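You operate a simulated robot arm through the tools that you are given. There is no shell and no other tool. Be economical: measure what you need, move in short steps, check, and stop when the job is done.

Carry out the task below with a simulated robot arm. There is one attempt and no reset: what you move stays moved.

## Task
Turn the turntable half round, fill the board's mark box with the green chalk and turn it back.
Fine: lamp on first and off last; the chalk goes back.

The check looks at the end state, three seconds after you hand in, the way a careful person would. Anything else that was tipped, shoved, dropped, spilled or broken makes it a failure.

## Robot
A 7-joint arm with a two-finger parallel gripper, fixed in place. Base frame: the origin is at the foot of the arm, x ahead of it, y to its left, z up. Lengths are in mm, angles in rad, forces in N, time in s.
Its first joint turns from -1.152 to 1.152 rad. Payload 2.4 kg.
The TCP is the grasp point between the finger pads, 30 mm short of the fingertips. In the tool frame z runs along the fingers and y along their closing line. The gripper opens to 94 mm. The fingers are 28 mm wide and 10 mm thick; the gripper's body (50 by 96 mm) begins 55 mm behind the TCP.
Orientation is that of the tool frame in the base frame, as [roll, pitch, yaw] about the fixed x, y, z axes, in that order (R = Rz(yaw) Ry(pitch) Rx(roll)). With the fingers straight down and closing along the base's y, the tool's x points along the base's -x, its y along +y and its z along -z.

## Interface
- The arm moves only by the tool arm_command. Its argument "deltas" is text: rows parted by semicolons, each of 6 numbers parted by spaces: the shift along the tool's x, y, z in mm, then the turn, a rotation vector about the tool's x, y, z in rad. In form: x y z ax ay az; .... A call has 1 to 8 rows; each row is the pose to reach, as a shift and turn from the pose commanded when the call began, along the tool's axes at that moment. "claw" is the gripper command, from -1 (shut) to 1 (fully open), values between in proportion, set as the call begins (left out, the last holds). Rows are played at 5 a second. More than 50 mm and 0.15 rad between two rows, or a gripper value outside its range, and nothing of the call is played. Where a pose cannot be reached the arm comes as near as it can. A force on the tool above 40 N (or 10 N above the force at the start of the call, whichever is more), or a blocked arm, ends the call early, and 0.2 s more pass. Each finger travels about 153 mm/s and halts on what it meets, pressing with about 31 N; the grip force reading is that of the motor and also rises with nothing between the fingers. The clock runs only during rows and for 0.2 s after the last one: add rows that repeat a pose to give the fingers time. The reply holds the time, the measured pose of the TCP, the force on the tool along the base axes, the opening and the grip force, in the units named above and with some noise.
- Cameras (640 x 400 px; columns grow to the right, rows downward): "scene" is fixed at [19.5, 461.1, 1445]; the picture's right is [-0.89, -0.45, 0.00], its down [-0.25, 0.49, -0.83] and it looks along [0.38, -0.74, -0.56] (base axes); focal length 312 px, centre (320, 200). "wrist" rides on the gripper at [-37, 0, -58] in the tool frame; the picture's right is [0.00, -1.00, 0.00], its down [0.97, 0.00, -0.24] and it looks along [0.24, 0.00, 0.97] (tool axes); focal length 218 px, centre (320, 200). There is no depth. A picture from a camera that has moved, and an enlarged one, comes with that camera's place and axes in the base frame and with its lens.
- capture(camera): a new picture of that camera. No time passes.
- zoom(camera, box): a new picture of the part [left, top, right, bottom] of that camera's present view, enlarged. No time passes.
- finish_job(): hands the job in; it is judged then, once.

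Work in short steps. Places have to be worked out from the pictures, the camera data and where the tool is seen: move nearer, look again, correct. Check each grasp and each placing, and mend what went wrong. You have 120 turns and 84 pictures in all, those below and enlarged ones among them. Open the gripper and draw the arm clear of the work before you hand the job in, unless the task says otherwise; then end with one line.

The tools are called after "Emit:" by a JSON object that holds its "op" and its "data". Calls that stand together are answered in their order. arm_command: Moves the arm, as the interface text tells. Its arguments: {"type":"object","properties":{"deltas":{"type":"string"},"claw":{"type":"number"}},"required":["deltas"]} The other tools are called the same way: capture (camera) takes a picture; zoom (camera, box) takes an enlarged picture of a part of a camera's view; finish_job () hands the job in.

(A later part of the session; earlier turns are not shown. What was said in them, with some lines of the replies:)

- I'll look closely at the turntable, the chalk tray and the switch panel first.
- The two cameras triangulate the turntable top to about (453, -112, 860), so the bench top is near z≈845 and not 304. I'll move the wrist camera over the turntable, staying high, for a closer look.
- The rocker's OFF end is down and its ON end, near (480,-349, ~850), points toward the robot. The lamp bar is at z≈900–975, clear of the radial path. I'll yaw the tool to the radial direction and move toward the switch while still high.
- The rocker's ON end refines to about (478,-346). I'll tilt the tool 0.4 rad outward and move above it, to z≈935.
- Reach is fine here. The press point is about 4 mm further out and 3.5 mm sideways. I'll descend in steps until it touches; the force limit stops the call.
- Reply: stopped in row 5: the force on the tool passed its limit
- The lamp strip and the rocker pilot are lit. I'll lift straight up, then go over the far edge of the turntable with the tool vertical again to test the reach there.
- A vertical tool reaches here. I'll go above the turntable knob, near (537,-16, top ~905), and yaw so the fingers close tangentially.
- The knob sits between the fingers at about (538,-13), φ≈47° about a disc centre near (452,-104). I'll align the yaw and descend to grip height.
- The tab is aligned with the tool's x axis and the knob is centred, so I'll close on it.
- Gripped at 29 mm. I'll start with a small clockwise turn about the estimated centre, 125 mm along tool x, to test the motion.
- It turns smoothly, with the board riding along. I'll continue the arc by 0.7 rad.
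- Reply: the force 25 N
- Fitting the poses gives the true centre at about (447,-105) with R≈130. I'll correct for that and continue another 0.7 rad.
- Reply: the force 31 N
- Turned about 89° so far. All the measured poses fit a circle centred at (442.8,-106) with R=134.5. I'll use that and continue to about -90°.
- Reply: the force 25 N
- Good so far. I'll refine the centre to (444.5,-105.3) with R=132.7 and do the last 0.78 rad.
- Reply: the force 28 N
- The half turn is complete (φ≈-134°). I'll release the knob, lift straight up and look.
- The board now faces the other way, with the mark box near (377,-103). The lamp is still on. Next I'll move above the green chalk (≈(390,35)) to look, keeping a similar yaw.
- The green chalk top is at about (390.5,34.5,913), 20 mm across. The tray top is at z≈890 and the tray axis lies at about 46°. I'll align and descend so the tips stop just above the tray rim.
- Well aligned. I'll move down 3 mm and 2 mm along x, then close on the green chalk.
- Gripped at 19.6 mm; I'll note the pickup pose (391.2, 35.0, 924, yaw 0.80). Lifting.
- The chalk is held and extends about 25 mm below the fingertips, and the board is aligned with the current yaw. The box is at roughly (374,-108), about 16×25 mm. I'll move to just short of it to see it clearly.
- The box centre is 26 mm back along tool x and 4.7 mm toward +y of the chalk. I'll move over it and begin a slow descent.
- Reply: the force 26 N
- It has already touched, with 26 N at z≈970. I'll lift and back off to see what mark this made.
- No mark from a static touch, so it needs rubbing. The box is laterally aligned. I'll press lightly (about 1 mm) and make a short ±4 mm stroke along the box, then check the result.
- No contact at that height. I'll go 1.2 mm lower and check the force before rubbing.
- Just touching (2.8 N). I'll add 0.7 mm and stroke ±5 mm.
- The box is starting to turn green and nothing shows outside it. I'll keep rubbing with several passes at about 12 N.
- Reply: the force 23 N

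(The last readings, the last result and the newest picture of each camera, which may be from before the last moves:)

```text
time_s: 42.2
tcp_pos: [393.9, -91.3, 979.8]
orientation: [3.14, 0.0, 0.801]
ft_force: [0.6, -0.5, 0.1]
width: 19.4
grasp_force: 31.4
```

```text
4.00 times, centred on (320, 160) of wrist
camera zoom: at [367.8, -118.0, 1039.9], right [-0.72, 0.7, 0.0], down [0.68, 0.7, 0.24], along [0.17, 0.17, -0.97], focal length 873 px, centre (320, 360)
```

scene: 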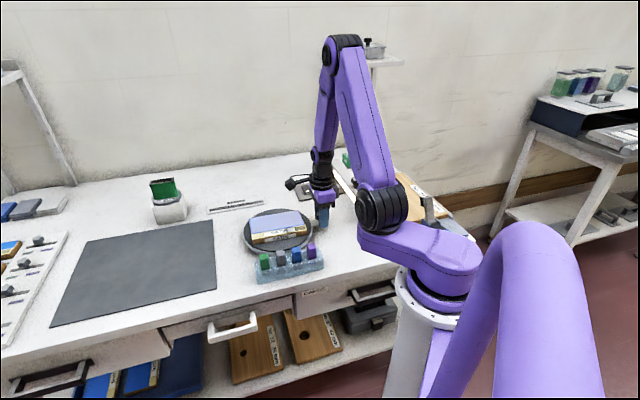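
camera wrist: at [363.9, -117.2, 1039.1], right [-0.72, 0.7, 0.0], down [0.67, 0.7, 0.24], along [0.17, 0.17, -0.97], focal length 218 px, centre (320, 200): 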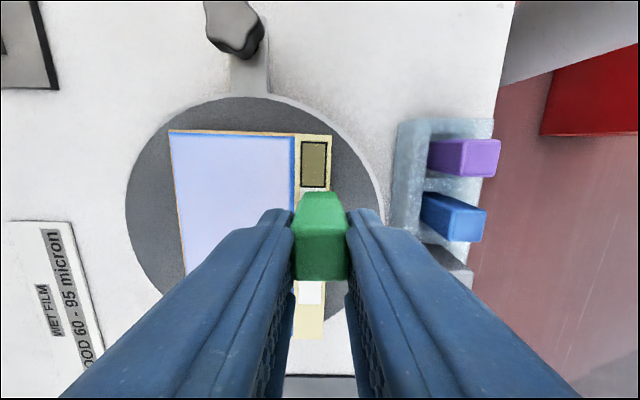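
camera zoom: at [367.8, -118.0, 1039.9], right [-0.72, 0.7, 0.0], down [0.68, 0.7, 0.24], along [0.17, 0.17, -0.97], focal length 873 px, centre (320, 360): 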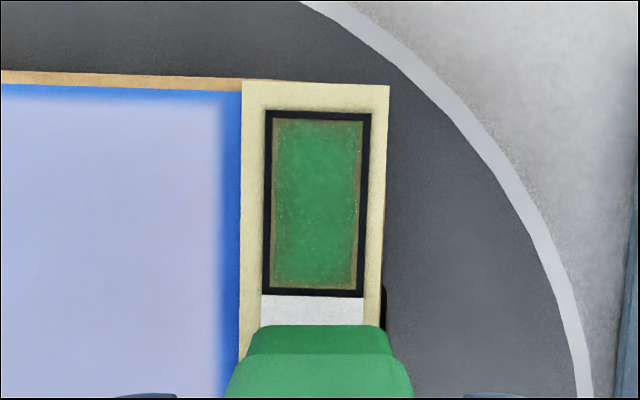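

It is nearly filled, with the edges a bit thin. One more set of passes, covering the edges.

Emit:
{"op": "arm_command", "data": {"deltas": "-28 0 4 0 0 0; -28 0 11 0 0 0; -28 0 13 0 0 0; -28 2.5 13 0 0 0; -34 2.5 13 0 0 0; -28 2.5 13 0 0 0; -22 2.5 13 0 0 0; -28 2.5 13 0 0 0"}}

Emit:
{"op": "arm_command", "data": {"deltas": "-6 0 0 0 0 0; -6 -4 0 0 0 0; 0 -4 0 0 0 0; 6 -4 0 0 0 0; 6 -1 0 0 0 0; 6 -4 0 0 0 0; 0 -4.5 0 0 0 0; -7 -4.5 0 0 0 0"}}

Emit:
{"op": "arm_command", "data": {"deltas": "0 4.5 0 0 0 0; 6 4.5 0 0 0 0; 13 4.5 0 0 0 0; 13 0 0 0 0 0; 7 0 0 0 0 0; 0 0 0 0 0 0; 0 2.5 0 0 0 0; 7 2.2 0 0 0 0"}}

Emit:
{"op": "arm_command", "data": {"deltas": "0 0 -13 0 0 0; 28 0 -13 0 0 0; 28 0 -13 0 0 0"}}

Emit:
{"op": "zoom", "data": {"camera": "wrist", "box": [250, 110, 390, 210]}}

```text
time_s: 44.0
tcp_pos: [379.1, -114.7, 968.1]
orientation: [3.134, -0.002, 0.802]
ft_force: [7.1, 2.0, 18.3]
width: 19.6
grasp_force: 31.1
```

```text
time_s: 45.8
tcp_pos: [369.9, -115.6, 968.1]
orientation: [3.135, -0.003, 0.8]
ft_force: [5.3, 1.8, 14.1]
width: 19.5
grasp_force: 30.7
```

```text
time_s: 47.6
tcp_pos: [372.3, -112.3, 968.8]
orientation: [-3.142, 0.0, 0.801]
ft_force: [-8.7, -1.1, 21.3]
width: 19.5
grasp_force: 31.0
```

```text
time_s: 48.4
tcp_pos: [394.3, -91.5, 981.2]
orientation: [3.136, 0.001, 0.802]
ft_force: [-0.2, -0.4, 0.1]
width: 19.6
grasp_force: 30.5
```

```text
4.00 times, centred on (320, 160) of wrist
camera zoom: at [367.9, -118.9, 1039.7], right [-0.72, 0.7, 0.0], down [0.68, 0.7, 0.24], along [0.17, 0.17, -0.97], focal length 873 px, centre (320, 360)
```

zoom: 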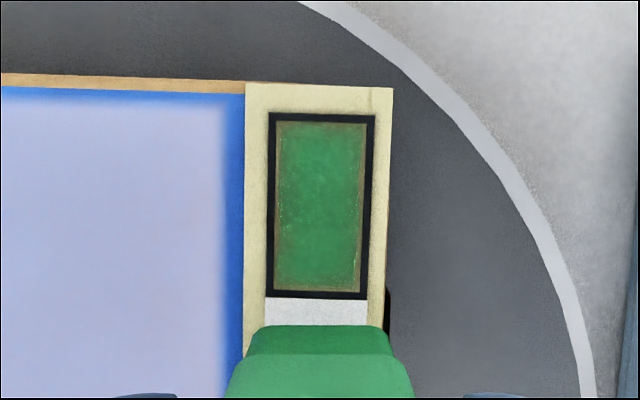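

The box is filled green. Now I'll bring the chalk back above its slot at (391.2,35).

Emit:
{"op": "arm_command", "data": {"deltas": "0 0 -34 0 0 0; 22 -22.5 -34 0 0 0; 44 -45 -34 0 0 0; 66 -67.5 -34 0 0 0; 88.8 -90.2 -34 0 0 0; 88.8 -90.2 -34 0 0 0; 88.8 -90.2 -34 0 0 0"}}

Emit:
{"op": "zoom", "data": {"camera": "wrist", "box": [250, 100, 390, 290]}}

Emit:
{"op": "zoom", "data": {"camera": "scene", "box": [220, 180, 340, 300]}}

```text
time_s: 50.0
tcp_pos: [390.7, 34.3, 1015.6]
orientation: [3.138, 0.0, 0.801]
ft_force: [0.7, 0.4, -0.2]
width: 19.7
grasp_force: 30.6
```

```text
2.11 times, centred on (320, 195) of wrist
camera zoom: at [364.5, 8.5, 1074.7], right [-0.72, 0.7, 0.0], down [0.67, 0.7, 0.24], along [0.17, 0.17, -0.97], focal length 460 px, centre (320, 210)
```

zoom: 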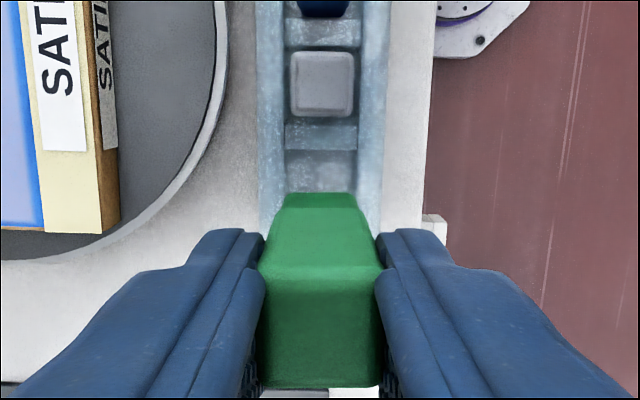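

```text
3.33 times, centred on (280, 240) of scene
camera zoom: at [19.5, 461.1, 1445.0], right [-0.89, -0.45, 0.0], down [-0.25, 0.49, -0.83], along [0.38, -0.74, -0.56], focal length 1041 px, centre (453, 67)
```

zoom: 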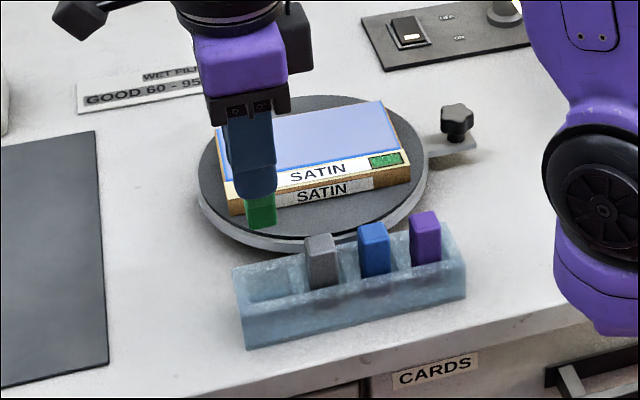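

Alignment matches the pickup pose. Descending into the slot in stages.

Emit:
{"op": "arm_command", "data": {"deltas": "0 0 30 0 0 0; 0 0 50 0 0 0; 0 0 65 0 0 0; 0 0 73 0 0 0; 0 0 80 0 0 0; 0 0 80 0 0 0"}}

Emit:
{"op": "zoom", "data": {"camera": "wrist", "box": [250, 100, 390, 290]}}

```text
time_s: 51.4
tcp_pos: [389.9, 34.1, 935.5]
orientation: [3.138, 0.001, 0.801]
ft_force: [-0.8, 0.7, 0.9]
width: 19.2
grasp_force: 30.8
```

```text
2.11 times, centred on (320, 195) of wrist
camera zoom: at [364.9, 8.3, 993.9], right [-0.72, 0.7, 0.0], down [0.67, 0.7, 0.24], along [0.17, 0.17, -0.97], focal length 460 px, centre (320, 210)
```

zoom: 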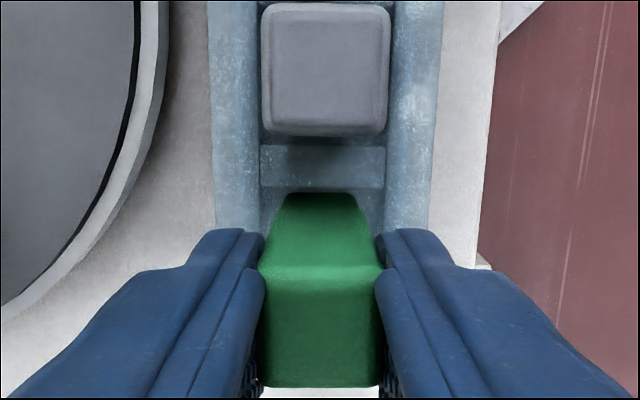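

It is entering the slot freely. I'll lower to z≈922.

Emit:
{"op": "arm_command", "data": {"deltas": "0 0 5 0 0 0; 0 0 10 0 0 0; 0 0 13 0 0 0; 0 0 13 0 0 0"}}

```text
time_s: 52.4
tcp_pos: [391.7, 34.3, 922.7]
orientation: [3.137, 0.0, 0.801]
ft_force: [-0.2, 0.8, -0.7]
width: 19.7
grasp_force: 30.8
```

No floor contact yet. I'll go 3 mm more, watching the force.

Emit:
{"op": "arm_command", "data": {"deltas": "0 0 1.5 0 0 0; 0 0 3 0 0 0; 0 0 3 0 0 0"}}

Emit:
{"op": "zoom", "data": {"camera": "scene", "box": [240, 220, 320, 290]}}

```text
time_s: 53.0
tcp_pos: [391.9, 33.9, 921.4]
orientation: [3.136, -0.001, 0.803]
ft_force: [-4.9, -0.8, 14.1]
width: 19.4
grasp_force: 31.2
stopped in row 2: the force on the tool passed its limit (the readings are from after the stop); the commanded pose is now the measured one
```

```text
5.71 times, centred on (280, 255) of scene
camera zoom: at [19.2, 461.0, 1445.0], right [-0.89, -0.45, 0.0], down [-0.25, 0.49, -0.83], along [0.38, -0.74, -0.56], focal length 1784 px, centre (549, -114)
```

zoom: 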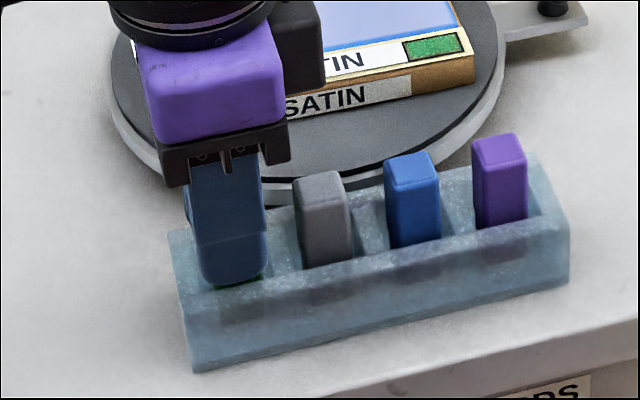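

It has bottomed out. I'll raise 1 mm, open, then lift.

Emit:
{"op": "arm_command", "data": {"deltas": "0 0 -1 0 0 0; 0 0 -1 0 0 0"}}

Emit:
{"op": "arm_command", "data": {"deltas": "0 0 0 0 0 0; 0 0 0 0 0 0; 0 0 0 0 0 0; 0 0 -20 0 0 0; 0 0 -50 0 0 0; 0 0 -90 0 0 0; 0 0 -130 0 0 0", "claw": 0.4}}

Emit:
{"op": "capture", "data": {"camera": "wrist"}}

Emit:
{"op": "zoom", "data": {"camera": "scene", "box": [220, 180, 340, 300]}}

```text
time_s: 53.6
tcp_pos: [392.8, 33.9, 922.1]
orientation: [3.136, -0.003, 0.801]
ft_force: [-0.6, 0.1, -1.2]
width: 19.4
grasp_force: 30.9
```

```text
time_s: 55.2
tcp_pos: [392.0, 36.0, 1051.1]
orientation: [3.138, -0.003, 0.801]
ft_force: [0.5, -0.3, -0.1]
width: 65.7
grasp_force: 0.0
```

```text
34 pictures are left
camera wrist: at [365.5, 9.1, 1109.9], right [-0.72, 0.7, 0.0], down [0.67, 0.7, 0.24], along [0.17, 0.17, -0.97], focal length 218 px, centre (320, 200)
```

wrist: 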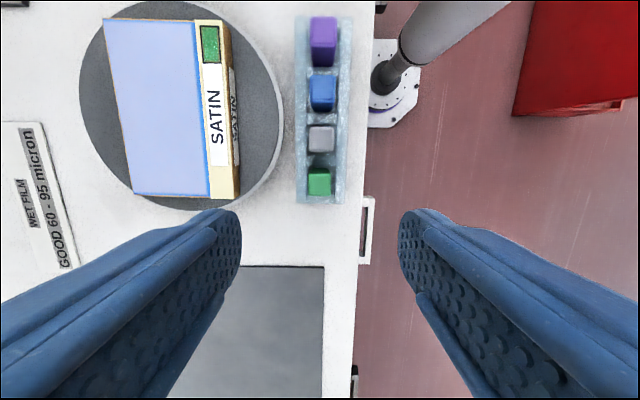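

```text
3.33 times, centred on (280, 240) of scene
camera zoom: at [19.5, 461.1, 1445.0], right [-0.89, -0.45, 0.0], down [-0.25, 0.49, -0.83], along [0.38, -0.74, -0.56], focal length 1041 px, centre (453, 67)
```

zoom: 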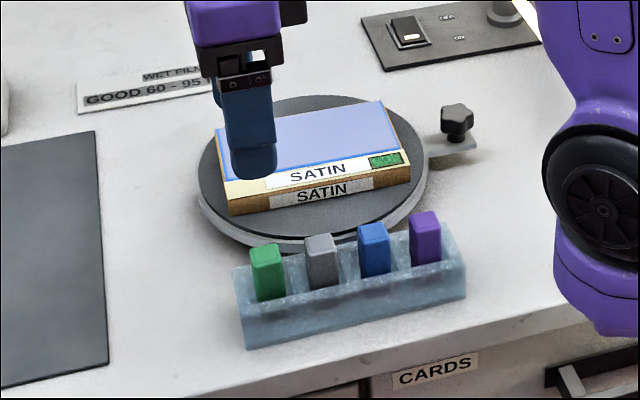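

The green chalk is seated back in its slot. Now back to the knob at about (353,-199).

Emit:
{"op": "arm_command", "data": {"deltas": "-33 23 0 0 0 0; -66 45 0 0 0 0; -98 68 0 0 0 0; -131 91 0 0 0 0; -164 113 0 0 0 0; -196 135.6 10 0 0 0.02; -196 135.6 50 0 0 0.03; -196 135.6 90 0 0 0.03"}}

Emit:
{"op": "capture", "data": {"camera": "wrist"}}

```text
time_s: 57.0
tcp_pos: [352.7, -201.3, 960.8]
orientation: [3.136, -0.002, 0.773]
ft_force: [0.2, 0.5, -0.2]
width: 66.0
grasp_force: 0.1
```

```text
32 pictures are left
camera wrist: at [325.7, -226.5, 1019.9], right [-0.7, 0.72, -0.01], down [0.69, 0.68, 0.24], along [0.18, 0.17, -0.97], focal length 218 px, centre (320, 200)
```

wrist: 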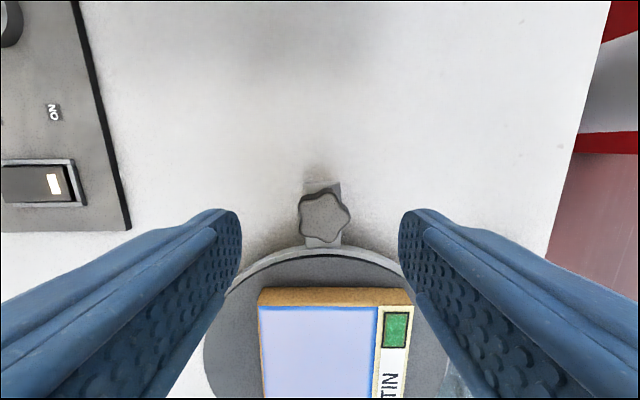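

The knob is at (352.4,-197.1). I'll correct by 3.5 mm, descend to z≈898 and grip.

Emit:
{"op": "arm_command", "data": {"deltas": "2.4 -2.5 20 0 0 0; 2.4 -2.5 45 0 0 0; 2.4 -2.5 63 0 0 0; 2.4 -2.5 63 0 0 0"}}

Emit:
{"op": "arm_command", "data": {"deltas": "0 0 0 0 0 0; 0 0 0 0 0 0; 0 0 0 0 0 0; 0 0 0 0 0 0", "claw": -1}}

Emit:
{"op": "capture", "data": {"camera": "wrist"}}

```text
time_s: 58.0
tcp_pos: [353.6, -197.0, 898.9]
orientation: [3.136, -0.002, 0.772]
ft_force: [0.2, -0.1, -0.6]
width: 65.9
grasp_force: 0.0
```

```text
time_s: 59.0
tcp_pos: [353.7, -197.9, 899.4]
orientation: [3.134, -0.001, 0.77]
ft_force: [6.3, -5.9, -7.9]
width: 29.2
grasp_force: 45.2
```

```text
31 pictures are left
camera wrist: at [326.4, -223.2, 957.7], right [-0.7, 0.72, -0.01], down [0.69, 0.68, 0.24], along [0.18, 0.16, -0.97], focal length 218 px, centre (320, 200)
```

wrist: 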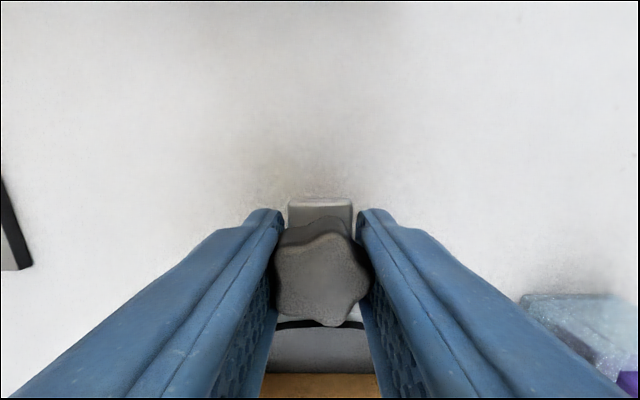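

Gripped. I'll turn back counter-clockwise, first 0.8 rad.

Emit:
{"op": "arm_command", "data": {"deltas": "1 13 0 0 0 -0.1; 3.2 25.7 0 0 0 -0.2; 6.7 38.2 0 0 0 -0.3; 11.4 50.3 0 0 0 -0.4; 17.4 61.8 0 0 0 -0.5; 24.4 72.7 0 0 0 -0.6; 32.5 82.8 0 0 0 -0.7; 41.6 92.1 0 0 0 -0.8"}}

```text
time_s: 60.8
tcp_pos: [447.6, -235.9, 899.0]
orientation: [3.137, 0.001, 1.571]
ft_force: [-2.5, -17.8, -18.7]
width: 28.9
grasp_force: 44.9
```

Emit:
{"op": "arm_command", "data": {"deltas": "-1 13.2 0 0 0 -0.1; 1.2 26.1 0 0 0 -0.2; 4.7 38.8 0 0 0 -0.3; 9.5 51.2 0 0 0 -0.4; 15.4 62.9 0 0 0 -0.5; 22.5 74.1 0 0 0 -0.6; 30.6 84.5 0 0 0 -0.7; 39.7 93.9 0 0 0 -0.8"}}

Emit:
{"op": "capture", "data": {"camera": "wrist"}}

```text
time_s: 62.6
tcp_pos: [541.0, -193.3, 900.1]
orientation: [3.141, 0.002, 2.376]
ft_force: [-7.4, 0.9, -20.3]
width: 29.0
grasp_force: 44.5
```

```text
30 pictures are left
camera wrist: at [567.4, -219.0, 958.2], right [-0.69, -0.72, 0.0], down [-0.7, 0.67, 0.24], along [-0.17, 0.17, -0.97], focal length 218 px, centre (320, 200)
```

wrist: 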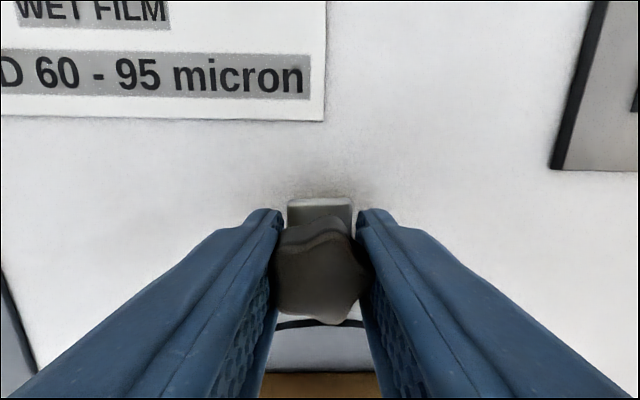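

Emit:
{"op": "arm_command", "data": {"deltas": "1.4 13.5 1 0 0 -0.1; 3.7 26.4 1 0 0 -0.2; 7.4 39.1 1 0 0 -0.3; 12.3 51.3 1 0 0 -0.4; 18.4 63 1 0 0 -0.5; 25.6 74.1 1 0 0 -0.6; 33.9 84.3 1 0 0 -0.7; 43.2 93.7 1 0 0 -0.8"}}

```text
time_s: 64.4
tcp_pos: [574.5, -98.1, 899.8]
orientation: [-3.139, 0.006, -3.11]
ft_force: [-14.7, -4.2, 1.7]
width: 28.9
grasp_force: 44.7
```

Emit:
{"op": "arm_command", "data": {"deltas": "1.8 13.1 0 0 0 -0.1; 4.1 26 0 0 0 -0.2; 7.8 38.6 0 0 0 -0.29; 12.6 50.8 0 0 0 -0.38; 18.8 62.4 0 0 0 -0.48; 26 73.4 0 0 0 -0.58; 30.8 79.6 0 0 0 -0.64; 35.6 85.2 0 0 0 -0.69"}}

Emit:
{"op": "capture", "data": {"camera": "wrist"}}

Emit:
{"op": "zoom", "data": {"camera": "scene", "box": [200, 160, 340, 290]}}

```text
time_s: 66.2
tcp_pos: [537.4, -14.1, 899.7]
orientation: [-3.135, 0.005, -2.422]
ft_force: [7.7, -7.0, 11.3]
width: 29.2
grasp_force: 44.6
```

```text
29 pictures are left
camera wrist: at [564.6, 10.8, 958.3], right [0.66, -0.75, 0.01], down [-0.73, -0.64, 0.24], along [-0.17, -0.16, -0.97], focal length 218 px, centre (320, 200)
```

wrist: 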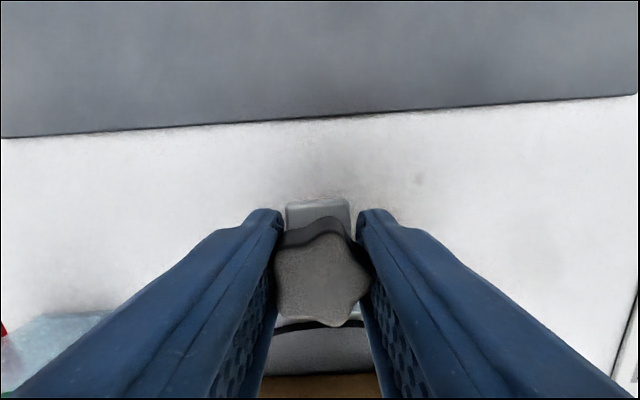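

```text
3.08 times, centred on (270, 225) of scene
camera zoom: at [19.5, 460.9, 1445.1], right [-0.89, -0.45, 0.0], down [-0.25, 0.49, -0.83], along [0.38, -0.74, -0.56], focal length 961 px, centre (474, 123)
```

zoom: 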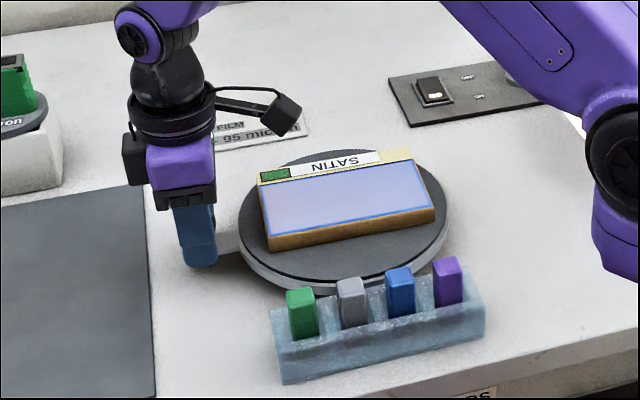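

The board matches its original position in the picture. I'll release the knob and lift.

Emit:
{"op": "arm_command", "data": {"deltas": "0 0 0 0 0 0; 0 0 0 0 0 0; 0 0 0 0 0 0; 0 0 -20 0 0 0; 0 0 -60 0 0 0; 0 0 -90 0 0 0; 0 0 -90 0 0 0", "claw": 0.4}}

Emit:
{"op": "zoom", "data": {"camera": "scene", "box": [200, 140, 400, 300]}}

Emit:
{"op": "capture", "data": {"camera": "wrist"}}

```text
time_s: 67.8
tcp_pos: [536.0, -13.6, 989.5]
orientation: [-3.138, 0.0, -2.419]
ft_force: [0.1, 0.0, 0.6]
width: 65.7
grasp_force: 0.1
```

```text
2.50 times, centred on (300, 220) of scene
camera zoom: at [19.5, 461.1, 1445.0], right [-0.89, -0.45, 0.0], down [-0.25, 0.49, -0.83], along [0.38, -0.74, -0.56], focal length 780 px, centre (370, 150)
```

zoom: 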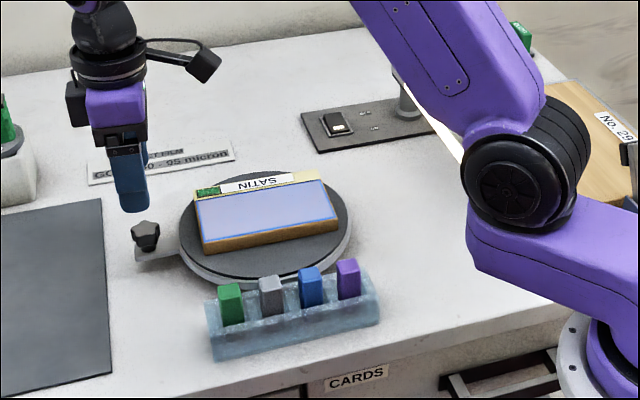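

```text
26 pictures are left
camera wrist: at [563.5, 11.2, 1047.6], right [0.66, -0.75, 0.0], down [-0.73, -0.64, 0.24], along [-0.18, -0.16, -0.97], focal length 218 px, centre (320, 200)
```

wrist: 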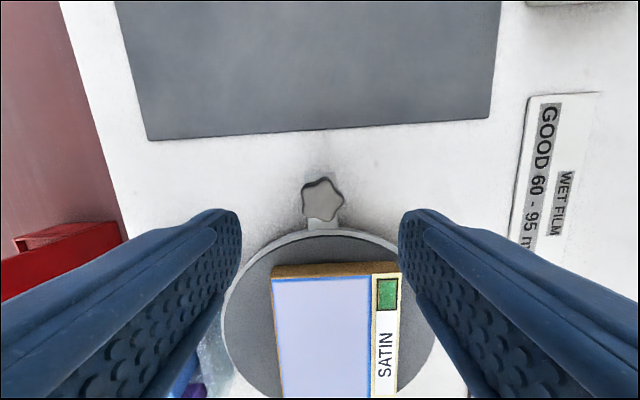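

The turntable and knob are back exactly as at the start. Now I'll close the fingers and travel high toward the lamp switch, undoing the yaw.

Emit:
{"op": "arm_command", "data": {"deltas": "19 -14.5 -20 0 0 0.14; 38 -29 -30 0 0 0.28; 56 -43 -40 0 0 0.42; 75 -58 -50 0 0 0.56; 94 -72 -50 0 0 0.7; 112 -87 -50 0 0 0.84; 131 -101 -50 0 0 0.98; 150 -116 -50 0 0 1.12", "claw": -1}}

```text
time_s: 69.6
tcp_pos: [499.7, -199.3, 1040.0]
orientation: [-3.141, 0.005, 2.738]
ft_force: [-0.4, -0.4, -0.8]
width: 0.1
grasp_force: 31.4
```

Emit:
{"op": "arm_command", "data": {"deltas": "-11 -35 10 0 0 0.06; -22 -70 20 0 0 0.12; -33 -105 30 0 0 0.18; -44 -140 40 0 0 0.227; -44 -140 40 0 0 0.227"}}

Emit:
{"op": "capture", "data": {"camera": "wrist"}}

```text
time_s: 70.8
tcp_pos: [485.7, -346.3, 999.4]
orientation: [3.14, 0.005, 2.511]
ft_force: [1.8, 0.6, 0.2]
width: 0.0
grasp_force: 30.7
```

```text
25 pictures are left
camera wrist: at [515.3, -367.2, 1058.0], right [-0.59, -0.81, 0.0], down [-0.79, 0.57, 0.23], along [-0.19, 0.14, -0.97], focal length 218 px, centre (320, 200)
```

wrist: 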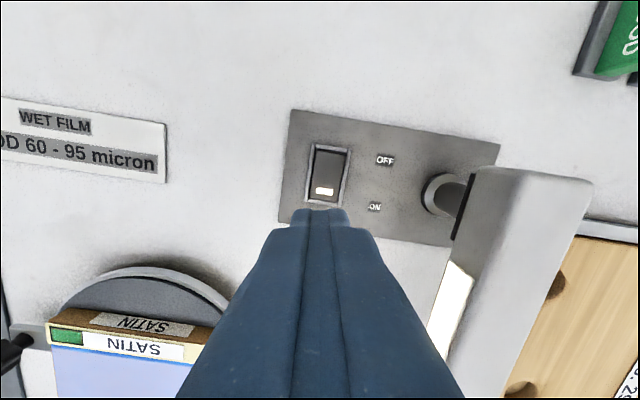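

The OFF end of the rocker is at about (503,-369). I'll tilt outward and come above it.

Emit:
{"op": "arm_command", "data": {"deltas": "-9 -3 18 0 -0.13 0; -18 -6 36 0 -0.26 0; -27.3 -8.1 54 0 -0.4 0; -27.3 -8.1 70 0 -0.4 0; -27.3 -8.1 70 0 -0.4 0"}}

Emit:
{"op": "zoom", "data": {"camera": "scene", "box": [280, 160, 360, 210]}}

Emit:
{"op": "capture", "data": {"camera": "wrist"}}

```text
time_s: 72.0
tcp_pos: [503.8, -367.5, 929.8]
orientation: [3.141, 0.407, 2.513]
ft_force: [1.0, -0.3, -0.2]
width: 0.0
grasp_force: 31.1
```

```text
8.00 times, centred on (320, 185) of scene
camera zoom: at [19.5, 461.1, 1445.0], right [-0.89, -0.45, 0.0], down [-0.25, 0.49, -0.83], along [0.38, -0.74, -0.56], focal length 2497 px, centre (320, 320)
```

zoom: 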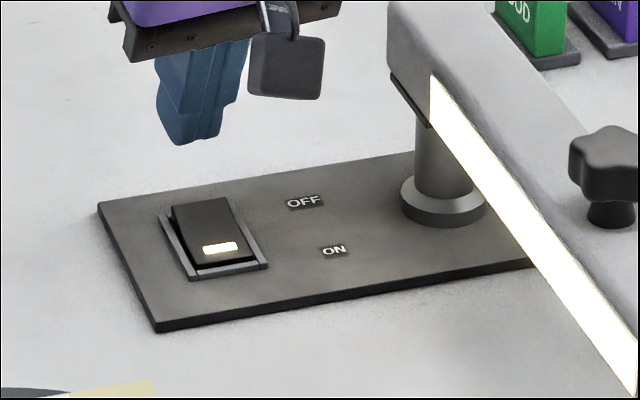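

```text
23 pictures are left
camera wrist: at [512.4, -373.9, 997.9], right [-0.59, -0.81, 0.0], down [-0.8, 0.58, -0.16], along [0.13, -0.09, -0.99], focal length 218 px, centre (320, 200)
```

wrist: 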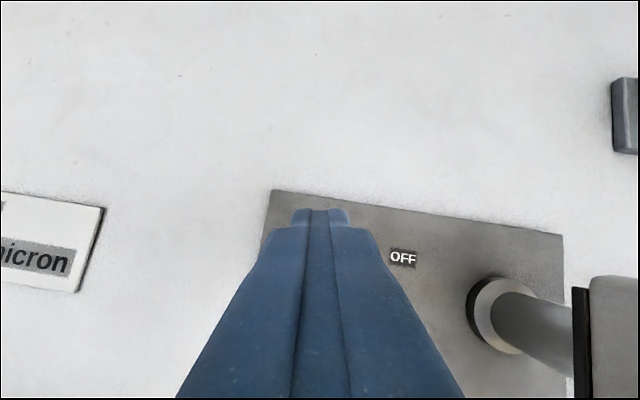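

Positioned above the raised OFF end. I'll press straight down in steps.

Emit:
{"op": "arm_command", "data": {"deltas": "5.8 0 13.8 0 0 0; 8.6 0 20.3 0 0 0; 10.1 0 23.9 0 0 0; 11.3 0 26.7 0 0 0; 12.4 0 29.5 0 0 0; 13.2 0 31.3 0 0 0; 13.2 0 31.3 0 0 0"}}

Emit:
{"op": "zoom", "data": {"camera": "scene", "box": [280, 160, 360, 210]}}

```text
time_s: 73.6
tcp_pos: [505.1, -367.9, 896.5]
orientation: [3.14, 0.407, 2.513]
ft_force: [-0.8, 0.7, 7.6]
width: 0.1
grasp_force: 30.9
```

```text
8.00 times, centred on (320, 185) of scene
camera zoom: at [19.3, 461.2, 1445.0], right [-0.89, -0.45, 0.0], down [-0.25, 0.49, -0.83], along [0.38, -0.74, -0.56], focal length 2497 px, centre (320, 320)
```

zoom: 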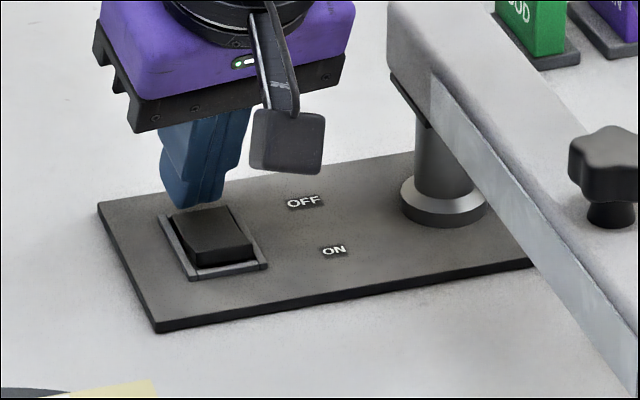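

Lamp off. I'll lift straight up, untilt, draw back clear and open the gripper.

Emit:
{"op": "arm_command", "data": {"deltas": "-15 0 -36 0 0 0; -31 0 -74 0 0 0; -47 0 -110 0 0 0; -50 0 -150 0 0.13 0; -40 30 -180 0 0.26 0; -20 65 -200 0 0.4 0; 0 100 -220 0 0.4 0; 0 100 -220 0 0.4 0"}}

Emit:
{"op": "arm_command", "data": {"deltas": "0 0 0 0 0 0; 0 0 0 0 0 0; 0 0 0 0 0 0", "claw": 1}}

Emit:
{"op": "capture", "data": {"camera": "scene"}}

Emit:
{"op": "zoom", "data": {"camera": "scene", "box": [200, 140, 400, 300]}}

```text
time_s: 75.4
tcp_pos: [494.1, -235.6, 1099.3]
orientation: [3.139, 0.005, 2.511]
ft_force: [-0.3, 0.3, 0.1]
width: 0.2
grasp_force: 31.0
```

```text
time_s: 76.2
tcp_pos: [493.0, -236.2, 1098.5]
orientation: [3.14, 0.006, 2.514]
ft_force: [0.4, -0.4, -0.5]
width: 93.9
grasp_force: 0.0
```

```text
21 pictures are left
```

scene: 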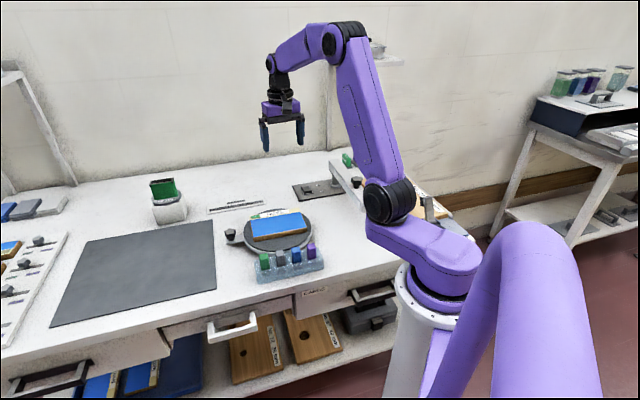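

```text
2.50 times, centred on (300, 220) of scene
camera zoom: at [19.5, 461.1, 1445.0], right [-0.89, -0.45, 0.0], down [-0.25, 0.49, -0.83], along [0.38, -0.74, -0.56], focal length 780 px, centre (370, 150)
```

zoom: 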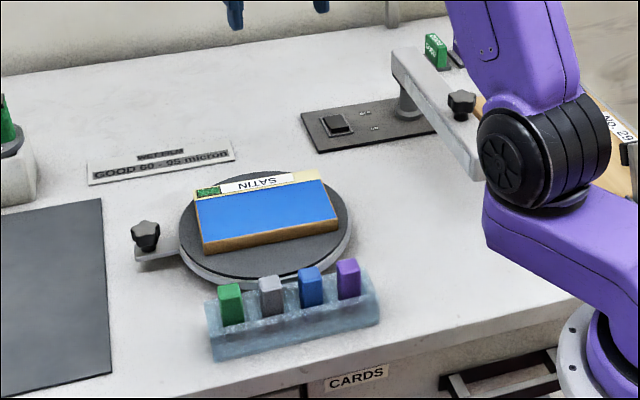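

Everything matches: the lamp is off, the turntable is back, the box is green, the chalk is in its slot, and the arm is clear with the gripper open. Handing in.

Emit:
{"op": "finish_job", "data": {}}

```text
The job is handed in.
```

I switched the lamp on, turned the turntable half round, filled the mark box with green chalk, put the chalk back, turned the table back to its start position and switched the lamp off. The job is handed in with the gripper open and the arm clear.
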